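You operate a simulated robot arm through the tools that you are given. There is no shell and no other tool. Be economical: measure what you need, move in short steps, check, and stop when the job is done.

You run a simulated two-armed robot. Do the job below in one go: nothing can be reset, and whatever is moved stays where it is left.

## Task
Drive the black ring home and lay the brown ring ready.
Fine: use the packing tool, which ends in the yellow stand; the next ring goes from the packings drawer to the ring tray; drawer shut. Set down upright: packing tool.

Only the result counts: the job must be done as asked and must still hold three seconds after the hand-in. Knocking over, shifting, dropping, spilling or breaking anything else fails it.

## Robot
Two 7-joint arms with two-finger parallel grippers on one trunk, on a base that drives. Base frame: it is fixed to the floor where the robot stands at the start and does not move with it; the origin is under the middle of the robot, x ahead of it, y to its left, z up; the surface under the hand at the start is at about z = 880. Units: mm, rad, N and s.
The left shoulder is at the start at [25, 101, 1340], the right one opposite. With the tool pointing down near the work surface each hand reaches from about 100 to 440 mm from the robot's upright axis, wherever it stands, measured 20 degrees to its own side. Places, roughly: packings drawer [300, -500, 700]; ring tray [500, -200, 900]; stuffing box [300, 100, 900]; yellow stand [500, 0, 900]. Payload 2.4 kg a hand.
The TCP of each hand is the grasp point between the finger pads, 24 mm short of the fingertips. In the tool frame z runs along the fingers and y along their closing line. Largest opening 68 mm; finger width 17, thickness 10; the body of the gripper, 40 by 70 mm, starts 41 mm behind the TCP.
Orientation is that of the tool frame in the base frame, as a unit quaternion [w, x, y, z]. With the fingers straight down and closing along the base's y, the tool's x points along the base's -x, its y along +y and its z along -z.

## Interface
- The arms move only by the tool drive_tool. It takes "left_moves", "right_moves" or both (then of equal length, played together; a hand with none holds still); each is a list of rows, each an object of numbers (a shift or turn left out is 0, a gripper value left out holds the last): "x", "y", "z": the shift along the base's x, y, z in units of 25 mm (1.0 is 25 mm); "ax", "ay", "az": the turn, a rotation vector about the base's x, y, z in units of 4 degrees (1.0 is 4 degrees); "fingers": the closure, from 0 (fully open) to 1 (shut). In form: [{"x": .., "y": .., "z": .., "ax": .., "ay": .., "az": .., "fingers": ..}, ...]. A call has 1 to 10 rows; each row shifts and turns the commanded pose from where the row before left it. A call with a number of a shift or a turn outside -1 to 1 is refused whole. A row lasts 0.2 s, in which the tool goes at most 50 mm and 0.15 rad; a call with a longer step from one row to the next is refused whole, and so is a gripper value outside its range. Where a pose cannot be reached the arm comes as near as it can. A force on the tool above 90 N (or 10 N above the force at the start of the call, whichever is more), or a blocked arm, ends the call early, and 0.2 s more pass. Each finger travels about 72 mm/s and halts on what it meets, pressing with about 37 N; the grip force reading is that of the motor and also rises with nothing between the fingers. The clock runs only during rows and for 0.2 s after the last one: add rows that do not move to give the fingers time. The reply holds the time, the measured pose of the TCP, the force on the tool along the base axes, the opening and the grip force, in the units named above and with some noise, with the torque about the TCP (base axes, N m) and any sound that the robot's microphone picked up, and new pictures: "views" is both (left out), scene, wrist or none (wrist: the cameras of the hands that moved).
- Cameras (640 x 400 px; columns grow to the right, rows downward): "scene" is now at [82.9, -40.8, 1480.8]; the picture's right is [-0.52, -0.85, 0.00], its down [-0.62, 0.38, -0.69] and it looks along [0.59, -0.36, -0.73] (base axes); focal length 214 px, centre (320, 200). "left" rides on the left gripper at [84, -11, -75] in its tool frame; the picture's right is [0.13, 0.99, 0.00], its down [-0.60, 0.08, -0.79] and it looks along [-0.79, 0.10, 0.61] (tool axes); focal length 251 px, centre (320, 200). "right" rides on the right gripper at [84, 11, -75] in its tool frame; the picture's right is [-0.13, 0.99, 0.00], its down [-0.60, -0.08, -0.79] and it looks along [-0.79, -0.10, 0.61] (tool axes); focal length 251 px, centre (320, 200).
- raise_lower(by): slides the trunk up (or, below 0, down) by that many mm; the arms and the scene camera ride with it, the base frame stays. It gives what a move gives, with no picture.
- base_move(legs): drives the robot by 1 to 6 legs, each [ahead, left, turn to the left] in mm, mm and rad, along the robot's own axes; the way and the turn of a leg run together, so that a leg with both is an arc; at most 1500 mm and 3.142 rad a leg. The arms and the cameras ride along, it lands a little off, and it stops where it bumps. It gives what a move gives, and a new picture of the scene camera.
- aim_head(pan, tilt): turns the head with the scene camera to pan (to the left, within 1.501 rad either way) and tilt (down, from -0.506 to 1.204), counted from straight ahead of the robot. It gives what a move gives, and a new picture of the scene camera.
- measure_at(camera, pixels): for up to 12 pixels [column, row] of the newest picture of that camera ("zoom" is the newest enlarged one), the place [x, y, z] in the base frame of the surface seen there, good to about 2 mm. No time passes.
- inspect(camera, box): a new picture of the part [left, top, right, bottom] of that camera's present view, enlarged. No time passes.
- job_done(): hands the job in; it is judged then, once.

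Work in short steps. Measure before you move; look again where a grasp or a placing could have gone wrong, and mend it. You have 80 turns and 260 pictures in all, those below and enlarged ones among them. Open the grippers and draw the arms clear of the work before you hand the job in, unless the task says otherwise; then end with one line.

The tools are called after "Call:" as name(argument=value, ...) on one line, values as JSON. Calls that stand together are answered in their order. drive_tool: Moves the arms, as the interface text tells. Its arguments: {"type":"object","properties":{"left_moves":{"type":"array"},"right_moves":{"type":"array"},"views":{"type":"string","enum":["both","scene","wrist","none"]}},"required":[]} The other tools are called the same way: raise_lower (by) slides the trunk up or down; base_move (legs) drives the base; aim_head (pan, tilt) turns the head that bears the scene camera; measure_at (camera, pixels) gives the place of the surface under pixels of a picture; inspect (camera, box) takes an enlarged picture of a part of a camera's view; job_done () hands the job in.

At the start:

```text
clock: 0.0
left_position: [271.6, -48.2, 1245.1]
left_tool_rot: [0.0, 0.0, 1.0, -0.001]
left_wrist_force: [-0.7, 0.6, -0.2]
left_moment: [0.02, 0.02, 0.01]
left_gripper_width: 68.0
left_finger_force: 0.0
right_position: [233.0, -339.8, 1274.7]
right_tool_rot: [-0.001, -0.001, 1.0, 0.0]
right_wrist_force: [0.1, -0.9, -0.5]
right_moment: [0.03, 0.04, 0.05]
right_gripper_width: 67.8
right_finger_force: 0.1
trunk travel left (down, up): [-553.0, 297.0]
robot x, y, heading: [0.7, -0.1, 0.003]
head pan, tilt: [-0.548, 0.813]
```

scene: 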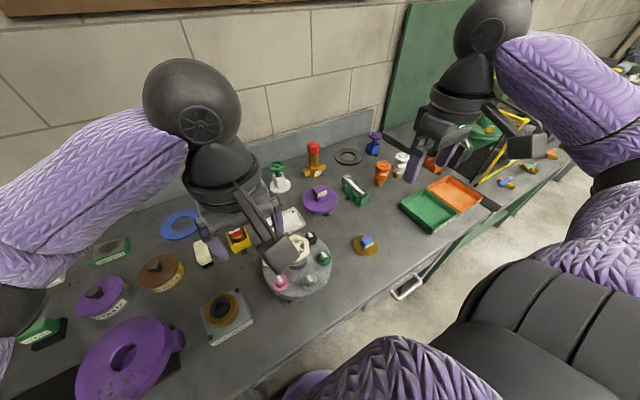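
right: 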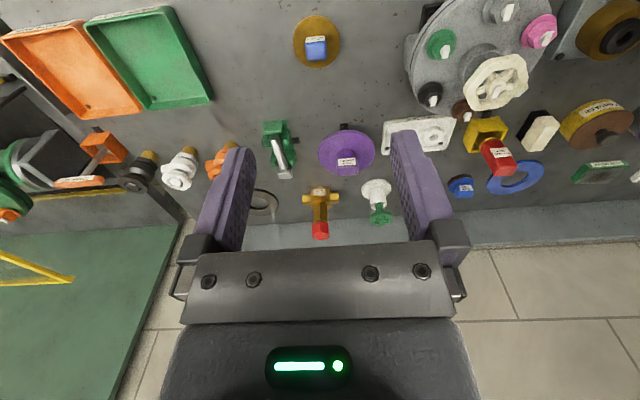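
left: 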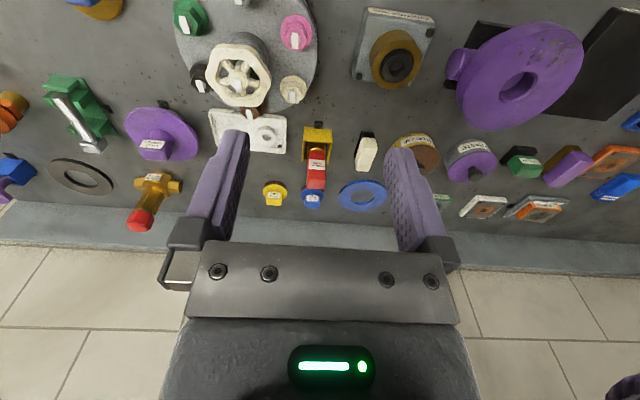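

The bench is crowded; the stuffing box seems to be at scene (228,315) and the yellow stand with a red tool near (238,238). I enlarge the parts that matter.

Call:
inspect(camera="left", box=[180, 0, 460, 220])

Call:
inspect(camera="right", box=[0, 0, 240, 220])

Call:
inspect(camera="scene", box=[380, 160, 540, 310])

Call:
inspect(camera="left", box=[380, 120, 640, 240])

```text
1.82 times, centred on (320, 110) of left
```

zoom: 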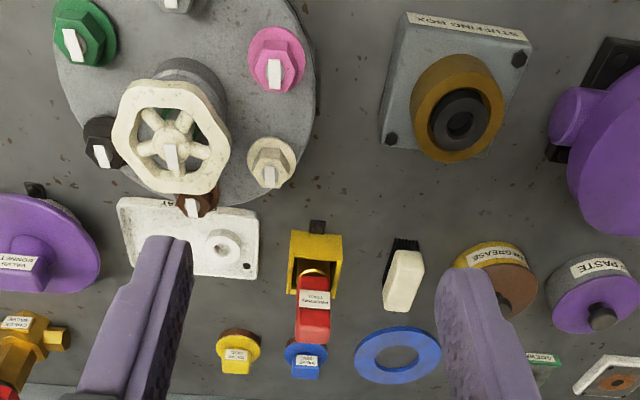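

```text
1.82 times, centred on (120, 110) of right
```

zoom: 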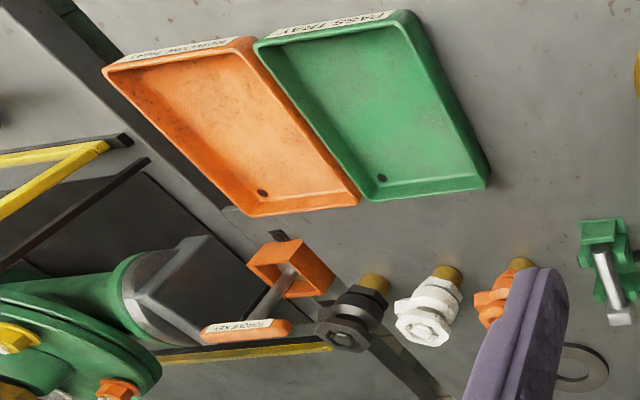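

```text
2.67 times, centred on (460, 235) of scene
```

zoom: 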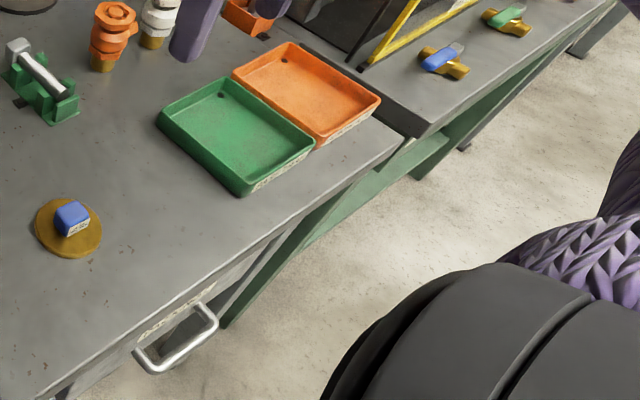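

```text
2.46 times, centred on (510, 180) of left
```

zoom: 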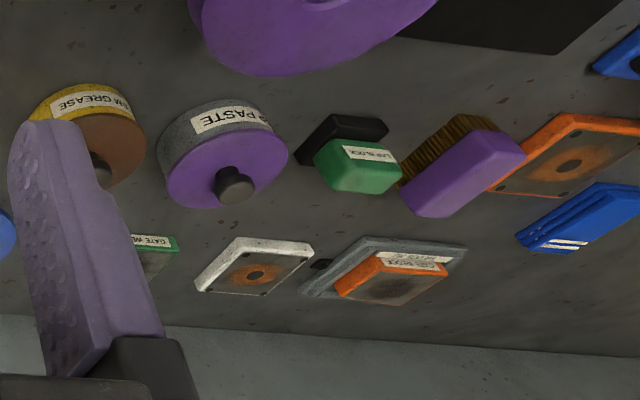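

I see the stuffing box (left px 395,50), the yellow stand with the red packing tool (315,160), and a white plate labelled "..AY" (250,130). I measure these and the drawer handle.

Call:
measure_at(camera="left", pixels=[[248, 130], [267, 134], [315, 152], [316, 185], [318, 131], [400, 62], [395, 40], [416, 55], [365, 75], [340, 135], [297, 150], [215, 115]])

Call:
measure_at(camera="scene", pixels=[[408, 288], [400, 297], [418, 283], [395, 295], [430, 268], [229, 306], [217, 308], [238, 229], [242, 247], [292, 217]])

Call:
inspect(camera="scene", box=[350, 240, 450, 320])

Call:
inspect(camera="left", box=[200, 90, 350, 220])

Call:
inspect(camera="left", box=[340, 0, 450, 100])

```text
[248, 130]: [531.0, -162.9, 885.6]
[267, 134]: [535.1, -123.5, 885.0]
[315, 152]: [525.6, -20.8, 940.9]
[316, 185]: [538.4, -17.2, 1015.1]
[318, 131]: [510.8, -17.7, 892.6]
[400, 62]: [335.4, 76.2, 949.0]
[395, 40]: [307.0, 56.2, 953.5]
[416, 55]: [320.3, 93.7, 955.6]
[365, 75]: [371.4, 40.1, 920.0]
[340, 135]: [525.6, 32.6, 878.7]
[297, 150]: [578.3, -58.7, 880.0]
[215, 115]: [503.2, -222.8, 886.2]
```

```text
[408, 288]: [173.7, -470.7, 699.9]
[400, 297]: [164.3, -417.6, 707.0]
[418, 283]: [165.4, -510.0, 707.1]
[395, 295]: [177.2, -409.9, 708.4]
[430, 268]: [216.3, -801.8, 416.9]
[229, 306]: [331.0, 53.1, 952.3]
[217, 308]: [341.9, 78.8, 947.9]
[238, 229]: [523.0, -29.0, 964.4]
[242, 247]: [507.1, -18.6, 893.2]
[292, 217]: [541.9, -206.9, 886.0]
```

```text
5.00 times, centred on (400, 280) of scene
```

zoom: 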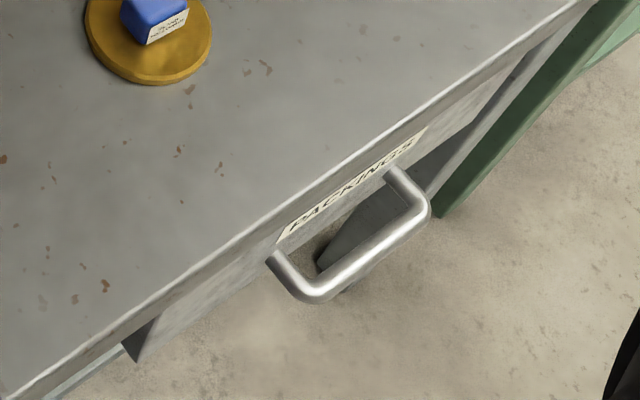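

```text
3.08 times, centred on (275, 155) of left
```

zoom: 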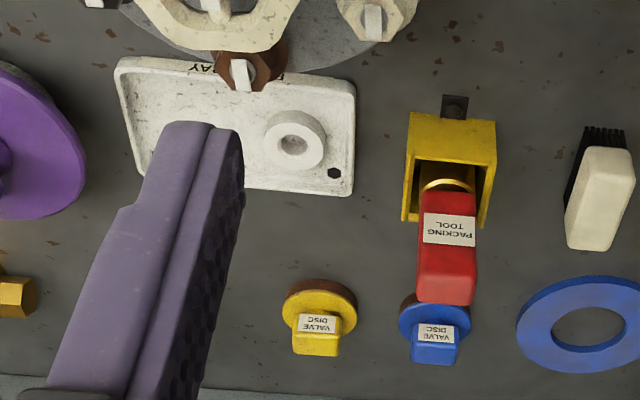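

```text
4.00 times, centred on (395, 50) of left
```

zoom: 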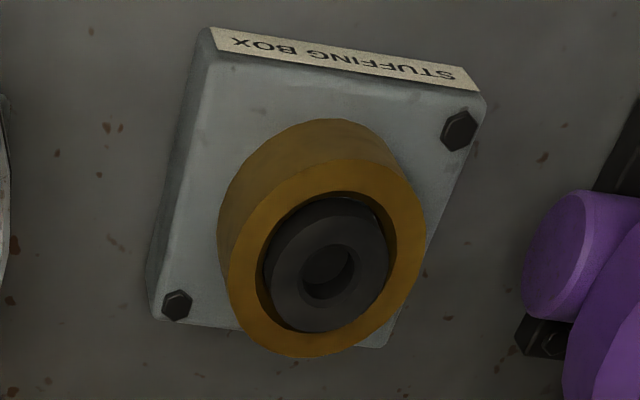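

The black ring sits at the mouth of the gold box bore (zoom 325,265); the tool stands in an open-front yellow stand. I look straight ahead and down to see the bench edge and the room for the base.

Call:
aim_head(pan=0.1, tilt=1.0)

Call:
aim_head(pan=-1.0, tilt=1.1)

```text
clock: 1.0
left_position: [272.6, -47.5, 1245.3]
left_tool_rot: [0.0, 0.001, 1.0, 0.0]
left_wrist_force: [-0.2, 1.2, -0.9]
left_moment: [0.01, -0.02, -0.03]
left_gripper_width: 67.9
left_finger_force: 0.1
right_position: [233.4, -339.2, 1274.2]
right_tool_rot: [0.0, -0.001, 1.0, 0.0]
right_wrist_force: [0.5, 0.3, -0.3]
right_moment: [0.03, 0.0, -0.01]
right_gripper_width: 67.9
right_finger_force: 0.0
trunk travel left (down, up): [-553.0, 297.0]
robot x, y, heading: [0.5, 0.3, 0.003]
head pan, tilt: [0.099, 1.0]
```

scene: 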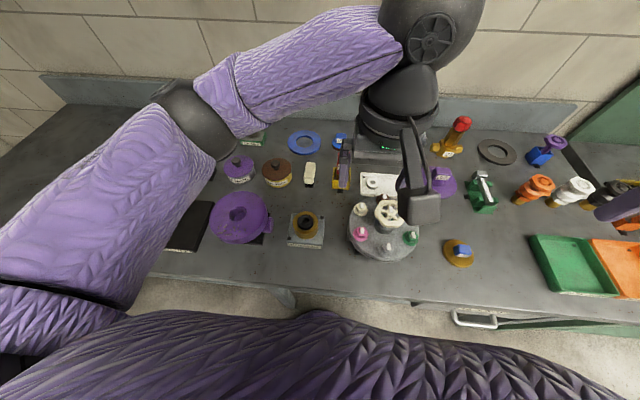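

```text
clock: 2.4
left_position: [272.5, -48.1, 1246.0]
left_tool_rot: [0.0, 0.0, 1.0, 0.0]
left_wrist_force: [-0.1, 0.2, -0.4]
left_moment: [-0.02, 0.0, -0.01]
left_gripper_width: 68.1
left_finger_force: 0.0
right_position: [231.7, -337.8, 1275.4]
right_tool_rot: [0.0, -0.001, 1.0, 0.0]
right_wrist_force: [-0.2, -0.1, -0.2]
right_moment: [0.01, -0.01, 0.02]
right_gripper_width: 68.0
right_finger_force: 0.2
trunk travel left (down, up): [-553.0, 297.0]
robot x, y, heading: [2.6, 2.5, 0.002]
head pan, tilt: [-1.0, 1.1]
```

scene: 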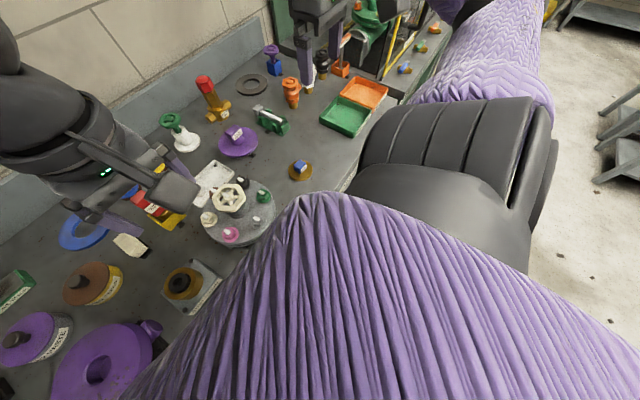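

The tool at about (525,-20) lies out of reach, so I drive a little ahead and to the right, in a small step, with the arms still high above everything.

Call:
base_move(legs=[[60, -60, 0]])

Call:
aim_head(pan=0.3, tilt=0.9)

```text
clock: 3.4
left_position: [330.4, -107.1, 1243.6]
left_tool_rot: [-0.001, 0.002, 1.0, 0.001]
left_wrist_force: [0.2, 0.3, -0.7]
left_moment: [0.0, 0.01, -0.02]
left_gripper_width: 68.1
left_finger_force: 0.1
right_position: [288.3, -400.0, 1274.0]
right_tool_rot: [-0.001, 0.001, 1.0, 0.0]
right_wrist_force: [0.1, 0.0, 0.4]
right_moment: [0.0, 0.01, 0.03]
right_gripper_width: 68.0
right_finger_force: 0.0
trunk travel left (down, up): [-553.0, 297.0]
robot x, y, heading: [61.4, -59.0, -0.008]
head pan, tilt: [-1.0, 1.1]
```

scene: 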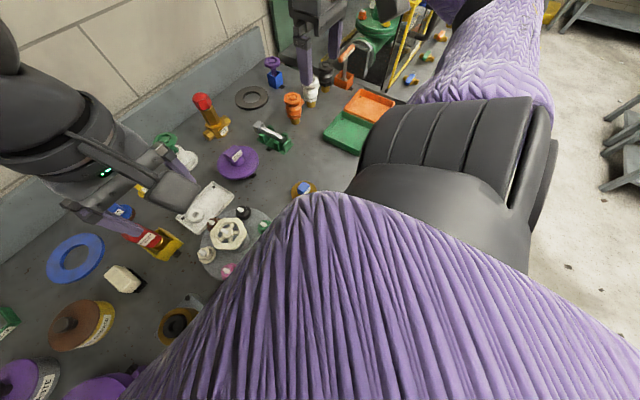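

```text
clock: 4.9
left_position: [328.0, -107.0, 1244.6]
left_tool_rot: [0.001, 0.002, 1.0, 0.0]
left_wrist_force: [0.6, 0.4, -0.3]
left_moment: [0.04, 0.0, -0.01]
left_gripper_width: 68.0
left_finger_force: 0.0
right_position: [287.3, -398.1, 1273.4]
right_tool_rot: [0.0, 0.0, 1.0, -0.001]
right_wrist_force: [-0.4, 0.7, 0.1]
right_moment: [0.02, 0.0, -0.02]
right_gripper_width: 67.8
right_finger_force: 0.0
trunk travel left (down, up): [-553.0, 297.0]
robot x, y, heading: [56.4, -58.4, -0.004]
head pan, tilt: [0.3, 0.901]
```

scene: 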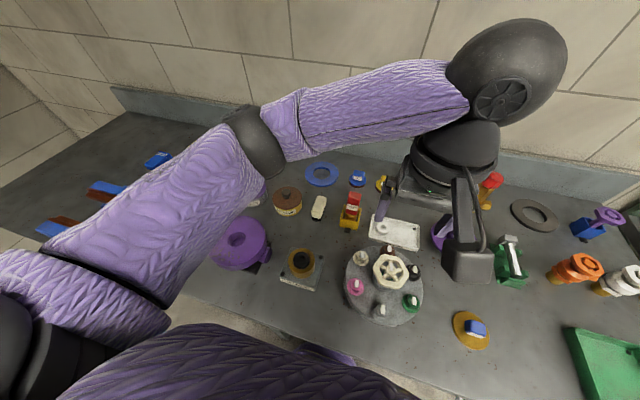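

No bump. I shift the left hand left by 90 mm so its camera faces the yellow stand.

Call:
drive_tool(left_moves=[{"y": 1, "z": -1}, {"y": 1, "z": -1}, {"y": 1, "z": -1}, {"y": 0.6}])

Call:
inspect(camera="scene", box=[310, 160, 430, 260])

Call:
inspect(camera="left", box=[220, 40, 400, 200])

```text
clock: 5.9
left_position: [328.3, -15.6, 1171.2]
left_tool_rot: [-0.001, 0.001, 1.0, 0.0]
left_wrist_force: [-0.9, 0.2, -0.5]
left_moment: [0.0, 0.01, 0.02]
left_gripper_width: 68.2
left_finger_force: 0.0
right_position: [288.9, -399.7, 1274.8]
right_tool_rot: [0.0, 0.001, 1.0, 0.0]
right_wrist_force: [-0.3, 0.8, 0.5]
right_moment: [-0.01, 0.0, 0.01]
right_gripper_width: 67.9
right_finger_force: 0.0
trunk travel left (down, up): [-553.0, 297.0]
robot x, y, heading: [55.1, -61.4, -0.004]
head pan, tilt: [0.3, 0.901]
```

scene: 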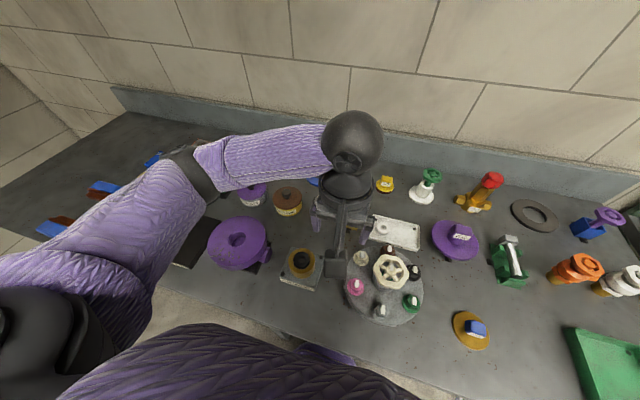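
left: 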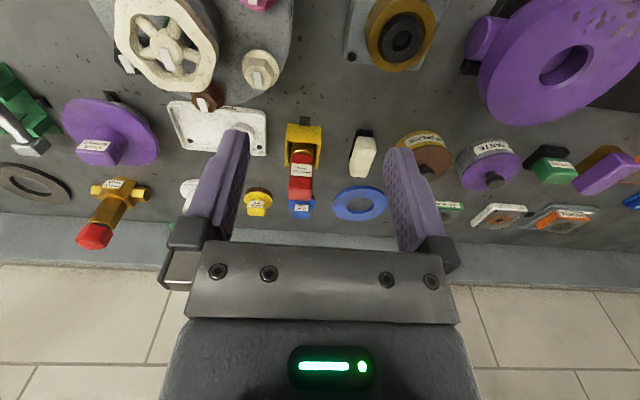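

```text
4.00 times, centred on (370, 210) of scene
```

zoom: 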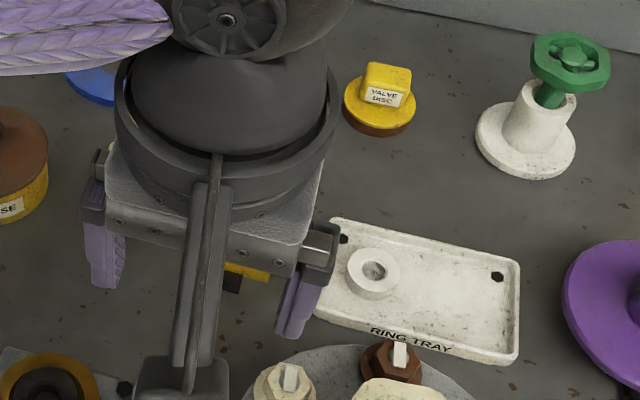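

```text
2.50 times, centred on (310, 120) of left
```

zoom: 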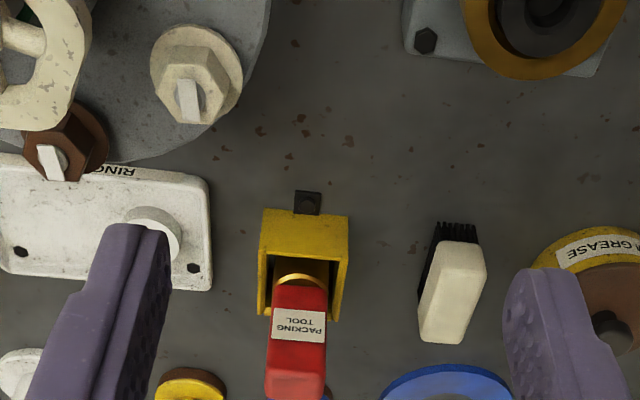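

The tool's handle is around left px (300,165-200). I measure its edges and the stand's.

Call:
measure_at(camera="left", pixels=[[293, 158], [308, 160], [300, 162], [300, 175], [300, 187], [300, 195], [291, 185], [311, 185], [302, 153], [290, 132], [320, 132], [303, 131]])

Call:
measure_at(camera="left", pixels=[[300, 201], [299, 215], [300, 190], [288, 145], [318, 150], [303, 145], [294, 201], [308, 201]])

```text
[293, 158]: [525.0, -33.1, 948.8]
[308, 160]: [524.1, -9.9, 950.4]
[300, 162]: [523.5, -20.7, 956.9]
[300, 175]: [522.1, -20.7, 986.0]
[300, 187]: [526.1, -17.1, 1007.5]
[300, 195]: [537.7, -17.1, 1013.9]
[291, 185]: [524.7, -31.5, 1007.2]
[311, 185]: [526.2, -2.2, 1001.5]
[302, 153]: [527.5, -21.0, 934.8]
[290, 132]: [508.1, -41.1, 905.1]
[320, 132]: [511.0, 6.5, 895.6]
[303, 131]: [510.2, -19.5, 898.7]
```

```text
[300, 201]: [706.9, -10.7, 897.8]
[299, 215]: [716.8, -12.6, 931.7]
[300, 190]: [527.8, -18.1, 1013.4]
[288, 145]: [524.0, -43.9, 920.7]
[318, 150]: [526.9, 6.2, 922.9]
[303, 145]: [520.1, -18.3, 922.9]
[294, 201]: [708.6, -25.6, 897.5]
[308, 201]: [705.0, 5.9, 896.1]
```

The handle spans y -33..-5, z 945..1013, front face x≈522, so its centre is about (537,-19). It is still too far, so I drive ahead and right a bit more.

Call:
base_move(legs=[[55, -70, 0]])

```text
clock: 7.0
left_position: [339.4, -36.8, 1172.3]
left_tool_rot: [0.0, -0.021, 1.0, -0.001]
left_wrist_force: [0.5, -0.4, -0.9]
left_moment: [0.03, 0.07, 0.01]
left_gripper_width: 67.9
left_finger_force: 0.0
right_position: [315.7, -420.4, 1274.8]
right_tool_rot: [0.001, -0.022, 1.0, -0.002]
right_wrist_force: [-0.6, 0.1, -0.1]
right_moment: [0.0, -0.05, 0.01]
right_gripper_width: 68.2
right_finger_force: 0.1
trunk travel left (down, up): [-553.0, 297.0]
robot x, y, heading: [72.9, -95.2, 0.035]
head pan, tilt: [0.3, 0.901]
```

scene: 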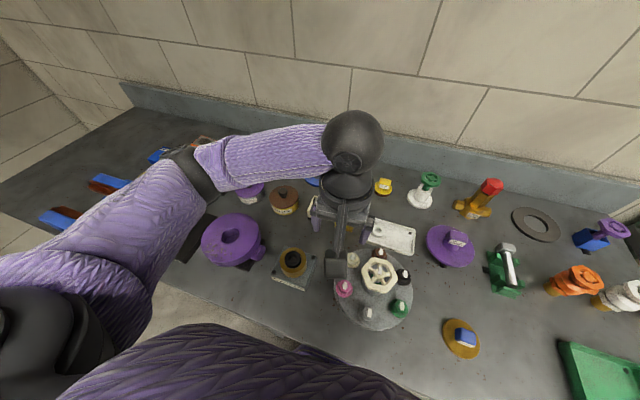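

The base stopped at (73,-95) with a slight twist. I back off a hair, straighten, and look under the bench edge to see what it met.

Call:
base_move(legs=[[-10, 20, -0.035]])

Call:
aim_head(pan=-0.5, tilt=1.2)

```text
clock: 7.8
left_position: [329.1, -29.5, 1173.0]
left_tool_rot: [0.0, -0.002, 1.0, 0.0]
left_wrist_force: [0.5, 1.0, -1.0]
left_moment: [0.01, -0.03, 0.0]
left_gripper_width: 67.8
left_finger_force: 0.1
right_position: [292.8, -411.9, 1275.3]
right_tool_rot: [0.001, -0.003, 1.0, -0.002]
right_wrist_force: [-0.2, 0.7, 0.4]
right_moment: [-0.02, 0.0, 0.0]
right_gripper_width: 67.9
right_finger_force: 0.2
trunk travel left (down, up): [-553.0, 297.0]
robot x, y, heading: [56.8, -73.2, 0.01]
head pan, tilt: [0.3, 0.901]
```

scene: 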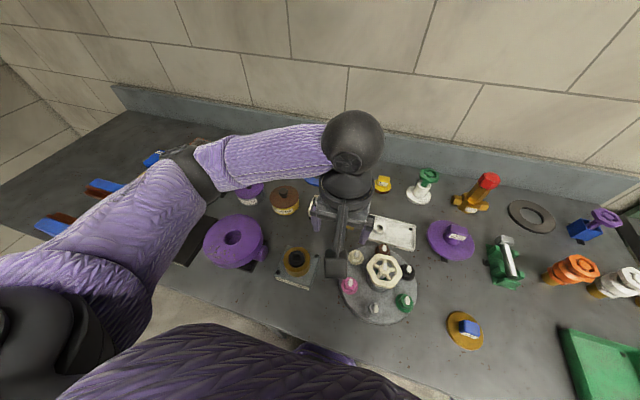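

```text
clock: 8.9
left_position: [331.2, -29.8, 1171.5]
left_tool_rot: [0.001, -0.003, 1.0, 0.0]
left_wrist_force: [0.3, -0.2, -0.4]
left_moment: [0.01, -0.01, 0.02]
left_gripper_width: 68.2
left_finger_force: 0.0
right_position: [294.8, -412.0, 1274.3]
right_tool_rot: [0.001, -0.004, 1.0, -0.001]
right_wrist_force: [0.2, 0.0, -0.1]
right_moment: [-0.03, 0.03, 0.02]
right_gripper_width: 67.9
right_finger_force: 0.1
trunk travel left (down, up): [-553.0, 297.0]
robot x, y, heading: [56.7, -73.0, 0.011]
head pan, tilt: [-0.499, 1.201]
```

scene: 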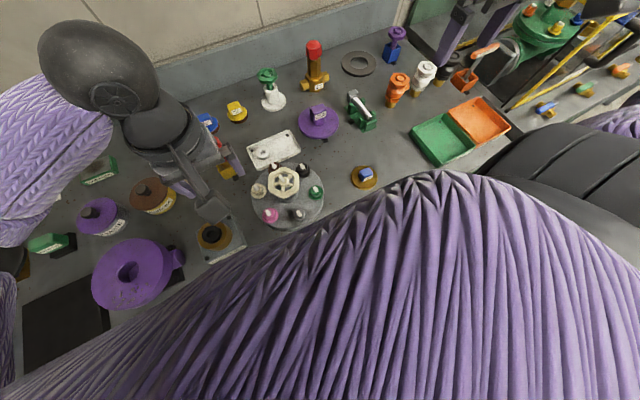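

The left hand is over free space at (331,-30); I lower the trunk by 90 to gain reach, which keeps fingertips at about z 1057.

Call:
raise_lower(by=-90)

Call:
drive_tool(left_moves=[{"x": 1, "az": -0.3}, {"x": 1, "y": 0.2}, {"x": 1, "y": 0.2}, {"x": 1}, {"x": 1}, {"x": 1}, {"x": 1}, {"x": 1}, {}], views="wrist")

```text
clock: 10.2
left_position: [330.7, -30.6, 1082.1]
left_tool_rot: [0.0, -0.002, 1.0, 0.001]
left_wrist_force: [-0.7, 0.1, 0.1]
left_moment: [0.0, 0.0, 0.04]
left_gripper_width: 68.1
left_finger_force: 0.1
right_position: [292.6, -412.7, 1183.6]
right_tool_rot: [0.0, -0.003, 1.0, 0.0]
right_wrist_force: [0.0, -0.2, -0.2]
right_moment: [-0.01, 0.02, 0.0]
right_gripper_width: 68.2
right_finger_force: 0.0
trunk travel left (down, up): [-463.0, 387.0]
robot x, y, heading: [59.7, -72.5, 0.007]
head pan, tilt: [-0.499, 1.201]
```

```text
clock: 12.2
left_position: [530.6, -20.0, 1080.2]
left_tool_rot: [0.0, 0.009, 1.0, 0.001]
left_wrist_force: [-0.2, 0.4, 0.3]
left_moment: [-0.02, 0.01, 0.02]
left_gripper_width: 68.1
left_finger_force: 0.1
right_position: [294.0, -412.3, 1185.0]
right_tool_rot: [0.0, -0.003, 1.0, -0.001]
right_wrist_force: [-0.8, -0.4, 0.0]
right_moment: [-0.03, 0.0, 0.03]
right_gripper_width: 67.9
right_finger_force: 0.0
trunk travel left (down, up): [-463.0, 387.0]
robot x, y, heading: [59.0, -75.3, 0.004]
head pan, tilt: [-0.499, 1.201]
```

left: 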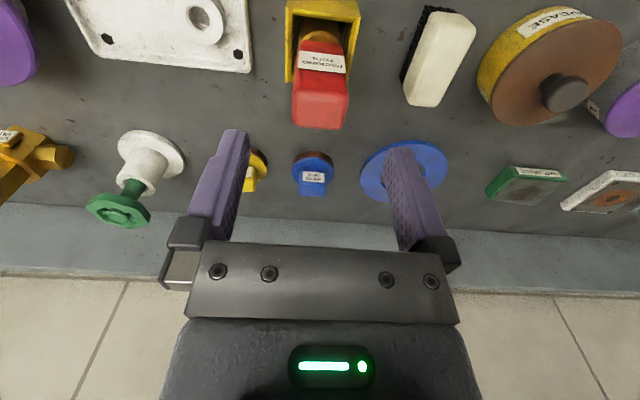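

It reaches. I measure the handle's top face (left px 320,105).

Call:
measure_at(camera="left", pixels=[[320, 98], [322, 122], [297, 118], [344, 118], [298, 85], [344, 85], [320, 128], [300, 126], [343, 126]])

Call:
inspect(camera="left", box=[260, 0, 390, 140])

```text
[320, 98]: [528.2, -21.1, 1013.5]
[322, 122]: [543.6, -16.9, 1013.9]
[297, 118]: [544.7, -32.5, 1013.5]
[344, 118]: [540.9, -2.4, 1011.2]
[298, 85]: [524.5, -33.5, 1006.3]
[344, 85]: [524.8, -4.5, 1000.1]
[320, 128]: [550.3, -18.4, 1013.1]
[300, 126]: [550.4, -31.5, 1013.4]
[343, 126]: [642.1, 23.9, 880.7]
```

```text
2.86 times, centred on (325, 70) of left
```

zoom: 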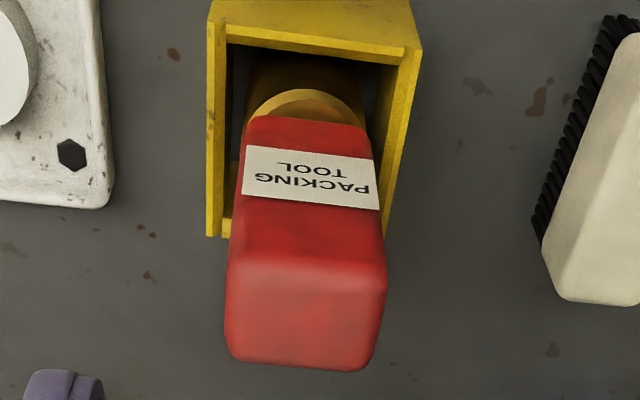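

Handle about 29 mm square, centred (538,-18). I descend 105 mm and close.

Call:
drive_tool(left_moves=[{"x": 0.28, "y": 0.08, "z": -0.6}, {"z": -0.9}, {"z": -0.9}, {"z": -0.9}, {"z": -0.9}, {"fingers": 1}, {"fingers": 1}, {"fingers": 1}, {}], views="wrist")

```text
clock: 14.2
left_position: [530.3, -14.6, 987.0]
left_tool_rot: [-0.002, 0.008, 1.0, 0.0]
left_wrist_force: [-1.5, -5.2, -2.1]
left_moment: [-0.46, 0.17, -0.04]
left_gripper_width: 35.8
left_finger_force: 37.1
left hand out of reach, approached as far as the arm can: row 3, 5
right_position: [293.4, -414.0, 1184.1]
right_tool_rot: [0.0, -0.004, 1.0, 0.0]
right_wrist_force: [-0.5, -0.4, -0.6]
right_moment: [-0.01, 0.02, -0.01]
right_gripper_width: 68.0
right_finger_force: 0.1
trunk travel left (down, up): [-463.0, 387.0]
robot x, y, heading: [58.7, -76.7, 0.0]
head pan, tilt: [-0.499, 1.201]
```

left: 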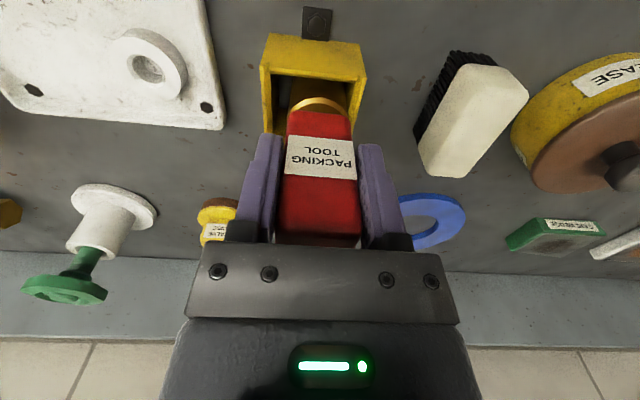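

The arm ended at its reach limit (x 530, z 987), a poor hold. I open, rise clear, and bring base and trunk nearer.

Call:
drive_tool(left_moves=[{"fingers": 0}, {"fingers": 0}, {"fingers": 0}, {"z": 0.8}, {"z": 0.9}, {"z": 0.9}, {"z": 0.9}, {"z": 0.9}, {}], views="none")

Call:
base_move(legs=[[12, 0, 0]])

Call:
raise_lower(by=-40)

```text
clock: 16.2
left_position: [531.6, -16.1, 1098.3]
left_tool_rot: [0.0, 0.009, 1.0, 0.0]
left_wrist_force: [0.3, 0.0, -0.5]
left_moment: [-0.07, -0.02, 0.0]
left_gripper_width: 67.7
left_finger_force: 0.0
right_position: [294.0, -413.8, 1184.6]
right_tool_rot: [0.0, -0.004, 1.0, -0.001]
right_wrist_force: [0.0, 0.4, -0.2]
right_moment: [0.01, -0.01, -0.01]
right_gripper_width: 68.1
right_finger_force: 0.2
trunk travel left (down, up): [-463.0, 387.0]
robot x, y, heading: [58.8, -73.3, 0.005]
head pan, tilt: [-0.499, 1.201]
```

```text
clock: 16.9
left_position: [541.7, -15.6, 1097.7]
left_tool_rot: [-0.001, 0.007, 1.0, 0.0]
left_wrist_force: [0.6, -0.9, 0.0]
left_moment: [0.01, -0.01, 0.06]
left_gripper_width: 67.9
left_finger_force: 0.1
right_position: [303.5, -412.5, 1184.3]
right_tool_rot: [0.0, -0.003, 1.0, -0.001]
right_wrist_force: [-0.3, -0.1, 0.5]
right_moment: [-0.02, 0.01, 0.0]
right_gripper_width: 68.1
right_finger_force: 0.1
trunk travel left (down, up): [-463.0, 387.0]
robot x, y, heading: [71.2, -76.5, 0.009]
head pan, tilt: [-0.499, 1.201]
```

scene: 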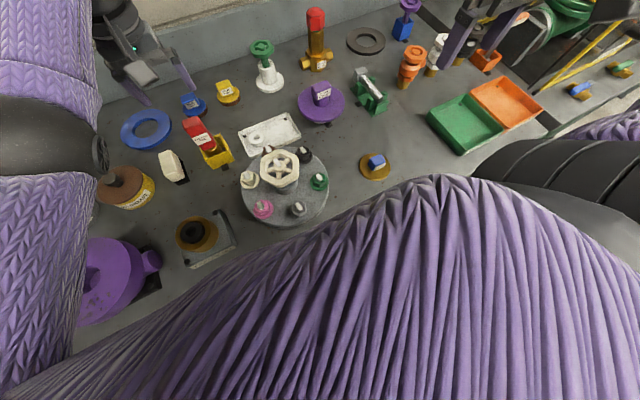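

```text
clock: 17.8
left_position: [541.2, -16.1, 1059.1]
left_tool_rot: [-0.001, 0.009, 1.0, 0.0]
left_wrist_force: [-0.5, -1.1, -0.2]
left_moment: [0.0, 0.01, 0.01]
left_gripper_width: 68.1
left_finger_force: 0.0
right_position: [302.4, -413.1, 1145.3]
right_tool_rot: [0.0, -0.003, 1.0, -0.002]
right_wrist_force: [-0.7, -0.1, -0.6]
right_moment: [-0.05, -0.04, -0.02]
right_gripper_width: 68.4
right_finger_force: 0.0
trunk travel left (down, up): [-423.0, 427.0]
robot x, y, heading: [71.1, -77.2, 0.004]
head pan, tilt: [-0.499, 1.201]
```

Now at (541,-16,1059). I descend 84 mm, centring on (538,-18), and look before closing.

Call:
drive_tool(left_moves=[{"x": -0.12, "y": -0.08, "z": -0.6}, {"z": -0.9}, {"z": -0.9}, {"z": -0.9}, {}], views="wrist")

```text
clock: 19.0
left_position: [539.5, -18.2, 975.7]
left_tool_rot: [-0.001, 0.008, 1.0, 0.0]
left_wrist_force: [0.2, -0.1, 0.0]
left_moment: [0.01, -0.03, 0.03]
left_gripper_width: 67.9
left_finger_force: 0.0
right_position: [303.0, -411.5, 1143.9]
right_tool_rot: [0.0, -0.004, 1.0, -0.002]
right_wrist_force: [1.1, -0.5, 0.4]
right_moment: [-0.01, -0.03, -0.01]
right_gripper_width: 68.0
right_finger_force: 0.1
trunk travel left (down, up): [-423.0, 427.0]
robot x, y, heading: [72.8, -73.5, 0.009]
head pan, tilt: [-0.499, 1.201]
```

left: 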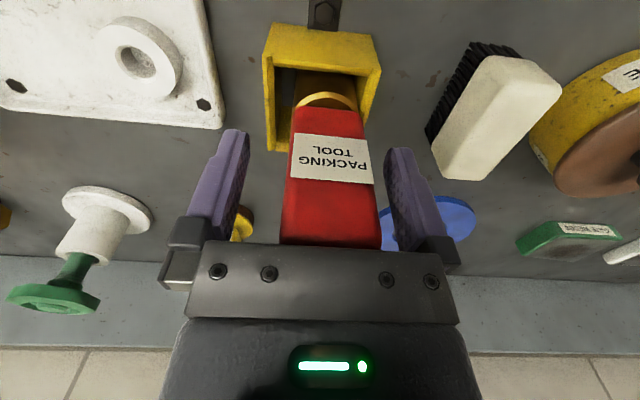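

The handle seems a bit rotated in the stand. I measure its faces before closing.

Call:
measure_at(camera="left", pixels=[[296, 125], [360, 125], [292, 160], [368, 160], [288, 200], [374, 200], [330, 110], [330, 200]])

```text
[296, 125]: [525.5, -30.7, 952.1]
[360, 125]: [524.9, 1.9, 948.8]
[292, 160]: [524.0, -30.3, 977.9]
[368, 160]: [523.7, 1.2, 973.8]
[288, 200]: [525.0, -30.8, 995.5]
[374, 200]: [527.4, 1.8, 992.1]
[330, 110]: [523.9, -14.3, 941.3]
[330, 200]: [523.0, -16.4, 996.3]
```

Handle centre is now y≈-14.5 and its front face is square. I shift 3.5 mm and close.

Call:
drive_tool(left_moves=[{"y": 0.14}, {"fingers": 1}, {"fingers": 1}, {"fingers": 1}, {}], views="none")

Call:
drive_tool(left_moves=[{"z": 0.6}, {"z": 0.9}, {"z": 0.9}, {"z": 0.9}, {"z": 0.9}, {}])

```text
clock: 20.2
left_position: [538.9, -14.0, 977.6]
left_tool_rot: [0.0, 0.008, 1.0, 0.0]
left_wrist_force: [-0.3, -3.7, 0.1]
left_moment: [-0.16, -0.02, 0.0]
left_gripper_width: 35.8
left_finger_force: 37.2
right_position: [303.9, -413.3, 1144.7]
right_tool_rot: [-0.001, -0.003, 1.0, 0.0]
right_wrist_force: [0.1, -0.7, -0.3]
right_moment: [-0.01, 0.0, -0.02]
right_gripper_width: 68.3
right_finger_force: 0.0
trunk travel left (down, up): [-423.0, 427.0]
robot x, y, heading: [68.9, -75.5, 0.005]
head pan, tilt: [-0.499, 1.201]
```

```text
clock: 21.6
left_position: [537.6, -16.4, 1083.9]
left_tool_rot: [0.0, 0.008, 1.0, 0.0]
left_wrist_force: [0.1, -0.4, -2.2]
left_moment: [0.01, -0.02, 0.01]
left_gripper_width: 35.5
left_finger_force: 36.9
right_position: [303.6, -412.5, 1143.5]
right_tool_rot: [0.0, -0.004, 1.0, -0.001]
right_wrist_force: [-0.5, -0.5, 0.1]
right_moment: [-0.03, 0.0, 0.0]
right_gripper_width: 68.1
right_finger_force: 0.0
trunk travel left (down, up): [-423.0, 427.0]
robot x, y, heading: [72.1, -75.4, 0.005]
head pan, tilt: [-0.499, 1.201]
```

scene: 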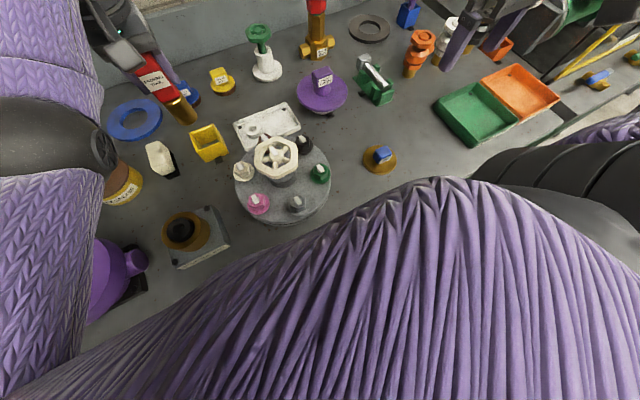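
left: 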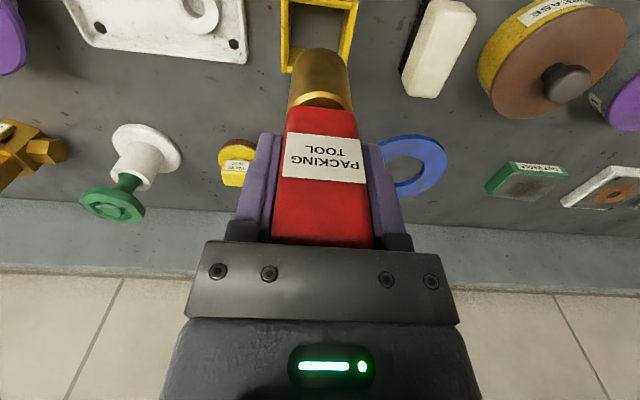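

The tool is free and held firmly. I measure its brass end, and the box bore, in the scene view.

Call:
inspect(camera="scene", box=[80, 0, 260, 280])

Call:
measure_at(camera="left", pixels=[[294, 85], [347, 85], [320, 85], [320, 60], [296, 62], [346, 62], [320, 95], [293, 110], [353, 110]])

Call:
measure_at(camera="scene", pixels=[[164, 235], [186, 215], [207, 225], [186, 249], [176, 232], [191, 226], [182, 224], [184, 238], [183, 231]])

```text
1.43 times, centred on (170, 140) of scene
```

zoom: 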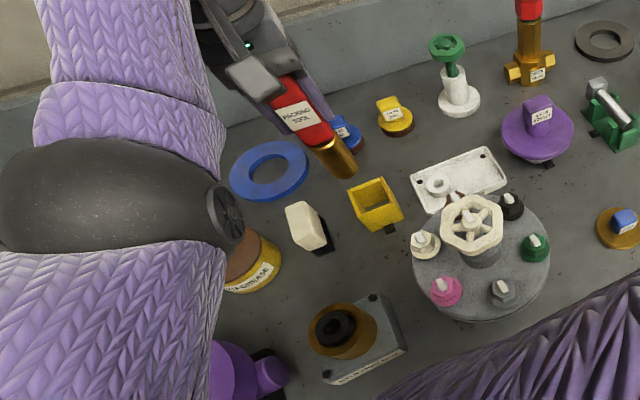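

```text
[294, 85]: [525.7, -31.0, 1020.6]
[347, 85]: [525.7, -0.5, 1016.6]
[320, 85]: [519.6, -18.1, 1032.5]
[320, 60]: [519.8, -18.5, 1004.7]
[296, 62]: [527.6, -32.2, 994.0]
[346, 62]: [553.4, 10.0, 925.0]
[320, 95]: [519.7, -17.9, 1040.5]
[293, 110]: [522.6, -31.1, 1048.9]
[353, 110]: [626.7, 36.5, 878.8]
```

```text
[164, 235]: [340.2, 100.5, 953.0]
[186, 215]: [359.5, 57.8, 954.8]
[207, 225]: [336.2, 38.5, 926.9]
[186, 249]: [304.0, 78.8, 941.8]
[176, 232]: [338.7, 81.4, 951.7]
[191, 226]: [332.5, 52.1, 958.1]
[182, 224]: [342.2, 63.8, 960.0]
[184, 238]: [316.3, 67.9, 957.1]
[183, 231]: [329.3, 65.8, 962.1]
```

The brass end is centred within ~1 mm of the TCP axis. I carry it toward the box, stopping at x≈357 so the wrist camera sees the ring in front of the tool.

Call:
drive_tool(left_moves=[{"x": -0.5, "y": 0.2, "z": 0.4}, {"x": -0.9, "y": 0.4}, {"x": -0.9, "y": 0.45}, {"x": -0.9, "y": 0.45}, {"x": -0.9, "y": 0.45}, {"x": -0.9, "y": 0.45}, {"x": -0.9, "y": 0.45}, {"x": -0.8, "y": 0.3}, {"x": -0.5, "y": 0.15}, {}])

Call:
inspect(camera="left", box=[220, 0, 420, 130])

```text
clock: 23.8
left_position: [356.7, 66.6, 1088.9]
left_tool_rot: [-0.001, 0.008, 1.0, 0.0]
left_wrist_force: [-0.1, 0.0, -2.3]
left_moment: [0.01, 0.02, -0.01]
left_gripper_width: 35.7
left_finger_force: 37.8
right_position: [303.4, -413.7, 1144.3]
right_tool_rot: [0.0, -0.004, 1.0, -0.001]
right_wrist_force: [0.1, -0.3, -0.6]
right_moment: [0.0, -0.05, 0.0]
right_gripper_width: 67.9
right_finger_force: 0.0
trunk travel left (down, up): [-423.0, 427.0]
robot x, y, heading: [72.6, -75.1, 0.005]
head pan, tilt: [-0.499, 1.201]
```

scene: 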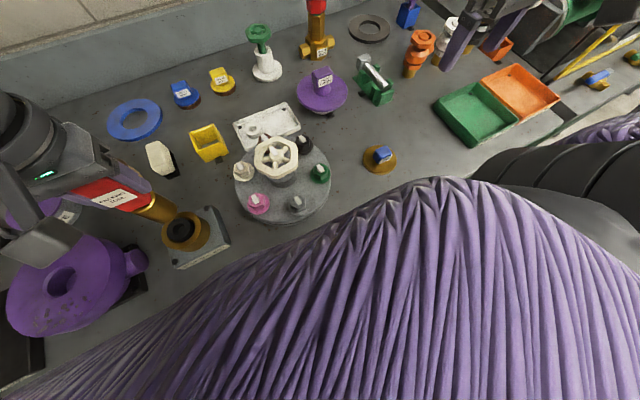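
left: 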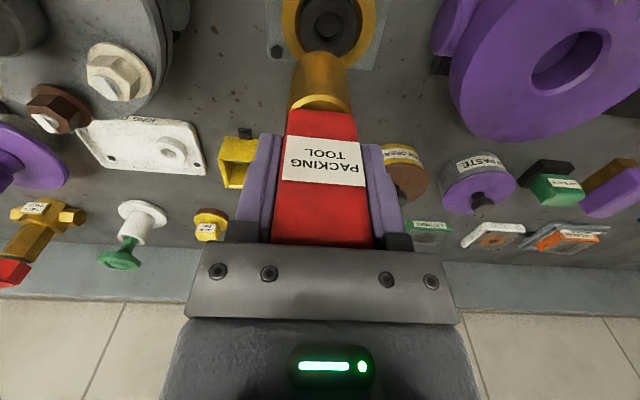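

```text
3.08 times, centred on (320, 65) of left
```

zoom: 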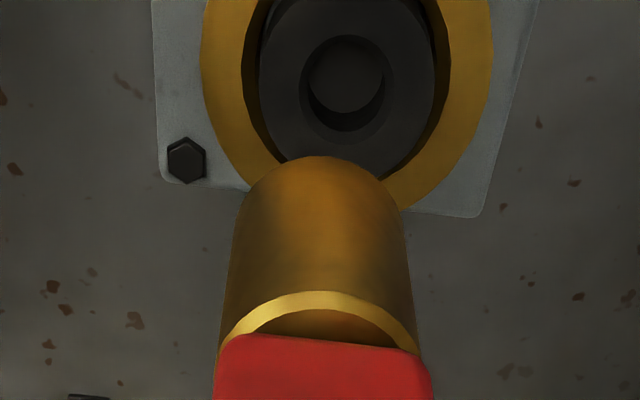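

The ring, its hole and the gold bore are visible in the zoom. I measure their edges.

Call:
measure_at(camera="zoom", pixels=[[225, 70], [470, 70], [262, 70], [430, 70], [345, 75], [345, 115], [303, 75], [385, 75], [345, 140], [280, 155], [405, 160], [320, 165]])

Call:
measure_at(camera="zoom", pixels=[[250, 70], [440, 60], [270, 70], [422, 70], [345, 25], [280, 100], [420, 100], [320, 155], [240, 195], [400, 205], [300, 5], [400, 5]])

```text
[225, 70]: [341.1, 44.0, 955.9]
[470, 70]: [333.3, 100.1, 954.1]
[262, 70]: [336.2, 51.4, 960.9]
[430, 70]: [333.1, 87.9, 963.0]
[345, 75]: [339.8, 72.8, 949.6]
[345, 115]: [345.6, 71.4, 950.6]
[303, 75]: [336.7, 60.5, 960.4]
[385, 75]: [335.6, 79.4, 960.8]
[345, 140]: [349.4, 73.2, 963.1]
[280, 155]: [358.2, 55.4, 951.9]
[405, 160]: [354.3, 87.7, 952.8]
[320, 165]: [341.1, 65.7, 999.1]
```

```text
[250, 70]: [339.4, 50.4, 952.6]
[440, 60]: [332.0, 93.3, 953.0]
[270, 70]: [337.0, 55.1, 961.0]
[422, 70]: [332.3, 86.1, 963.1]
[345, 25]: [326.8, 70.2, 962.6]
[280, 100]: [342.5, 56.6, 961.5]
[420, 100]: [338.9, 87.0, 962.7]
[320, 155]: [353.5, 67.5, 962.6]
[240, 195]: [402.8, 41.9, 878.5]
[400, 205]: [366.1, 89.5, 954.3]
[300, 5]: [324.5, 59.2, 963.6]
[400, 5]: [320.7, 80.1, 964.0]
```

Ring top z≈962, rim 954, ring centre y≈70; x needs a better fix. I zoom the scene camera on the box.

Call:
inspect(camera="scene", box=[145, 200, 241, 260])

```text
6.67 times, centred on (193, 230) of scene
```

zoom: 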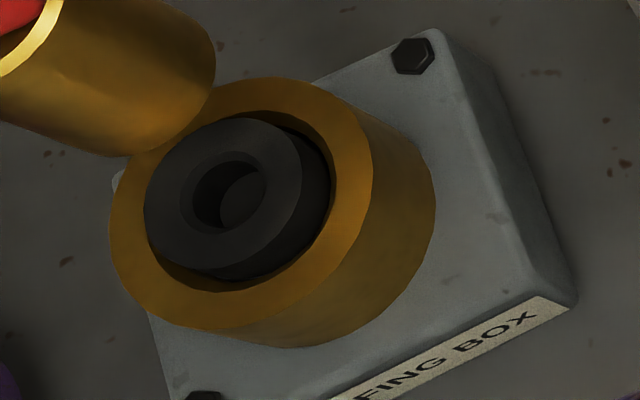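

I take points round the ring top and round the gold rim to fit their centres.

Call:
measure_at(camera="zoom", pixels=[[152, 210], [296, 180], [240, 122], [212, 264], [178, 142], [280, 240], [116, 240], [366, 170], [290, 86], [215, 320], [190, 195], [262, 180]])

```text
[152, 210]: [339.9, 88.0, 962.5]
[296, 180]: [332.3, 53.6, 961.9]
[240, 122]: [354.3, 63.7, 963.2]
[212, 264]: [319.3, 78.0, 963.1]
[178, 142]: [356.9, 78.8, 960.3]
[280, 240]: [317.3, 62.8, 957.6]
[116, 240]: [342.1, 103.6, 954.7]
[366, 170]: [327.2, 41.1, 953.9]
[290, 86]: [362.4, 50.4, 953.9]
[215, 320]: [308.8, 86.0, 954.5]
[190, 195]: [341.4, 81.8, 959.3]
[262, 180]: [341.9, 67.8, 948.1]
```

Ring and bore centre fit ≈(336,70.5); ring radius ~18, bore ~22. Now I measure the tool's brass end relative to the TCP.

Call:
measure_at(camera="left", pixels=[[294, 75], [347, 75], [320, 75], [296, 68], [345, 68], [320, 60], [300, 62], [340, 62], [310, 56], [330, 56], [320, 54], [320, 90]])

Call:
measure_at(camera="scene", pixels=[[165, 222], [175, 215], [176, 210], [172, 204], [160, 212], [150, 218], [165, 206], [176, 206], [168, 221]])

```text
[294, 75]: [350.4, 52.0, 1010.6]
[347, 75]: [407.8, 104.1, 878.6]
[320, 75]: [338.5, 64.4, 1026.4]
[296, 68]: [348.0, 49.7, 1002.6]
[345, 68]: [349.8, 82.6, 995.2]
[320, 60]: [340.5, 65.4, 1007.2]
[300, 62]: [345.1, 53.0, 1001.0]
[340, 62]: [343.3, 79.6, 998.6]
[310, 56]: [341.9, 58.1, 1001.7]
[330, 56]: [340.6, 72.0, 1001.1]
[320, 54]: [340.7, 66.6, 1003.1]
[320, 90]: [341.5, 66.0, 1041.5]
```

```text
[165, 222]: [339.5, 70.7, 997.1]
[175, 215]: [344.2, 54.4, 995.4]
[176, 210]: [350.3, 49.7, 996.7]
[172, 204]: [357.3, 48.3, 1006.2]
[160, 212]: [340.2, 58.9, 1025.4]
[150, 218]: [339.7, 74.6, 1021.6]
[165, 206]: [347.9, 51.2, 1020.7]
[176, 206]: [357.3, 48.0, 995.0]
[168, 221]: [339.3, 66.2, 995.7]
```

Tool axis ≈ (357.3,66.0), radius 18, end z≈994. I shift to put it over (336,70.5), then measure again before pressing.

Call:
drive_tool(left_moves=[{"x": -0.45, "y": 0.1}, {"x": -0.4, "y": 0.08}, {"z": -0.5}, {"z": -0.2}, {}], views="both")

Call:
inspect(camera="scene", box=[125, 190, 241, 270])

```text
clock: 25.0
left_position: [336.5, 71.1, 1073.2]
left_tool_rot: [0.0, 0.007, 1.0, 0.0]
left_wrist_force: [-0.1, 0.3, -2.8]
left_moment: [0.02, -0.03, -0.02]
left_gripper_width: 35.8
left_finger_force: 36.8
right_position: [304.6, -413.5, 1145.1]
right_tool_rot: [0.0, -0.004, 1.0, -0.001]
right_wrist_force: [0.3, 0.3, -0.3]
right_moment: [0.02, 0.02, 0.04]
right_gripper_width: 68.0
right_finger_force: 0.1
trunk travel left (down, up): [-423.0, 427.0]
robot x, y, heading: [72.5, -80.9, 0.002]
head pan, tilt: [-0.499, 1.201]
```

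scene: 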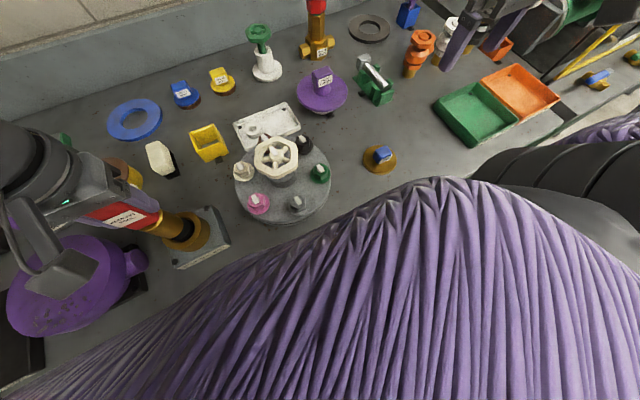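
left: 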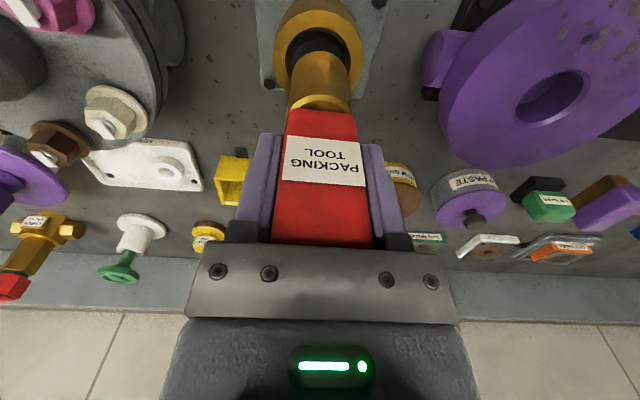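

```text
5.00 times, centred on (183, 230) of scene
```

zoom: 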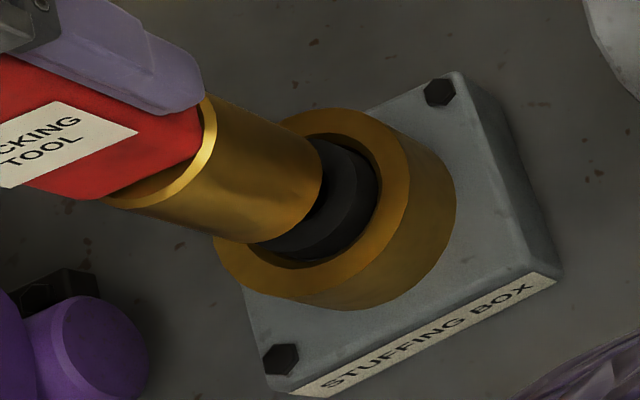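

Aligned by eye in both views. I press down slowly, 3 mm per row, watching force.

Call:
drive_tool(left_moves=[{"z": -0.2}, {"z": -0.2}, {"z": -0.2}, {"z": -0.15}, {"z": -0.15}, {"z": -0.15}, {"z": -0.15}, {}], views="wrist")

Call:
inspect(camera="scene", box=[125, 190, 241, 270])

```text
clock: 26.8
left_position: [337.2, 72.4, 1045.1]
left_tool_rot: [0.002, 0.007, 1.0, 0.0]
left_wrist_force: [0.9, 3.5, 45.8]
left_moment: [0.43, -0.11, 0.0]
left_gripper_width: 35.9
left_finger_force: 37.3
right_position: [301.7, -413.9, 1145.9]
right_tool_rot: [0.001, -0.003, 1.0, -0.001]
right_wrist_force: [0.4, 0.7, 0.6]
right_moment: [0.0, 0.02, 0.0]
right_gripper_width: 68.0
right_finger_force: 0.0
trunk travel left (down, up): [-423.0, 427.0]
robot x, y, heading: [69.8, -77.7, 0.007]
head pan, tilt: [-0.499, 1.201]
```

left: 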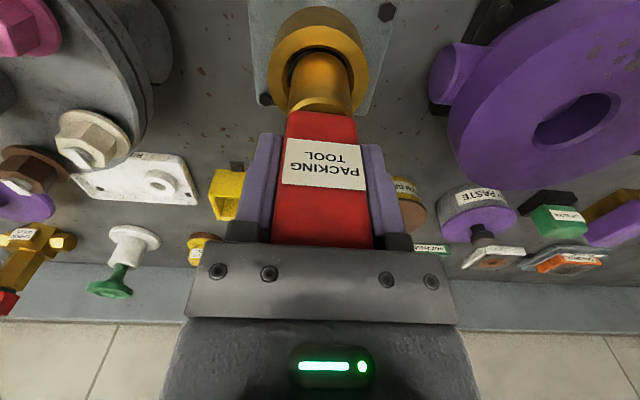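

```text
5.00 times, centred on (183, 230) of scene
```

zoom: 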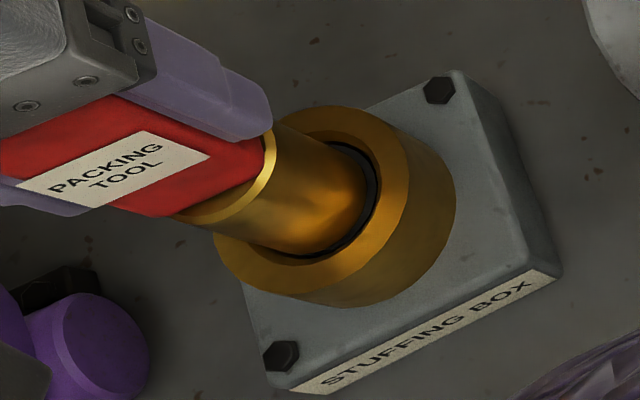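

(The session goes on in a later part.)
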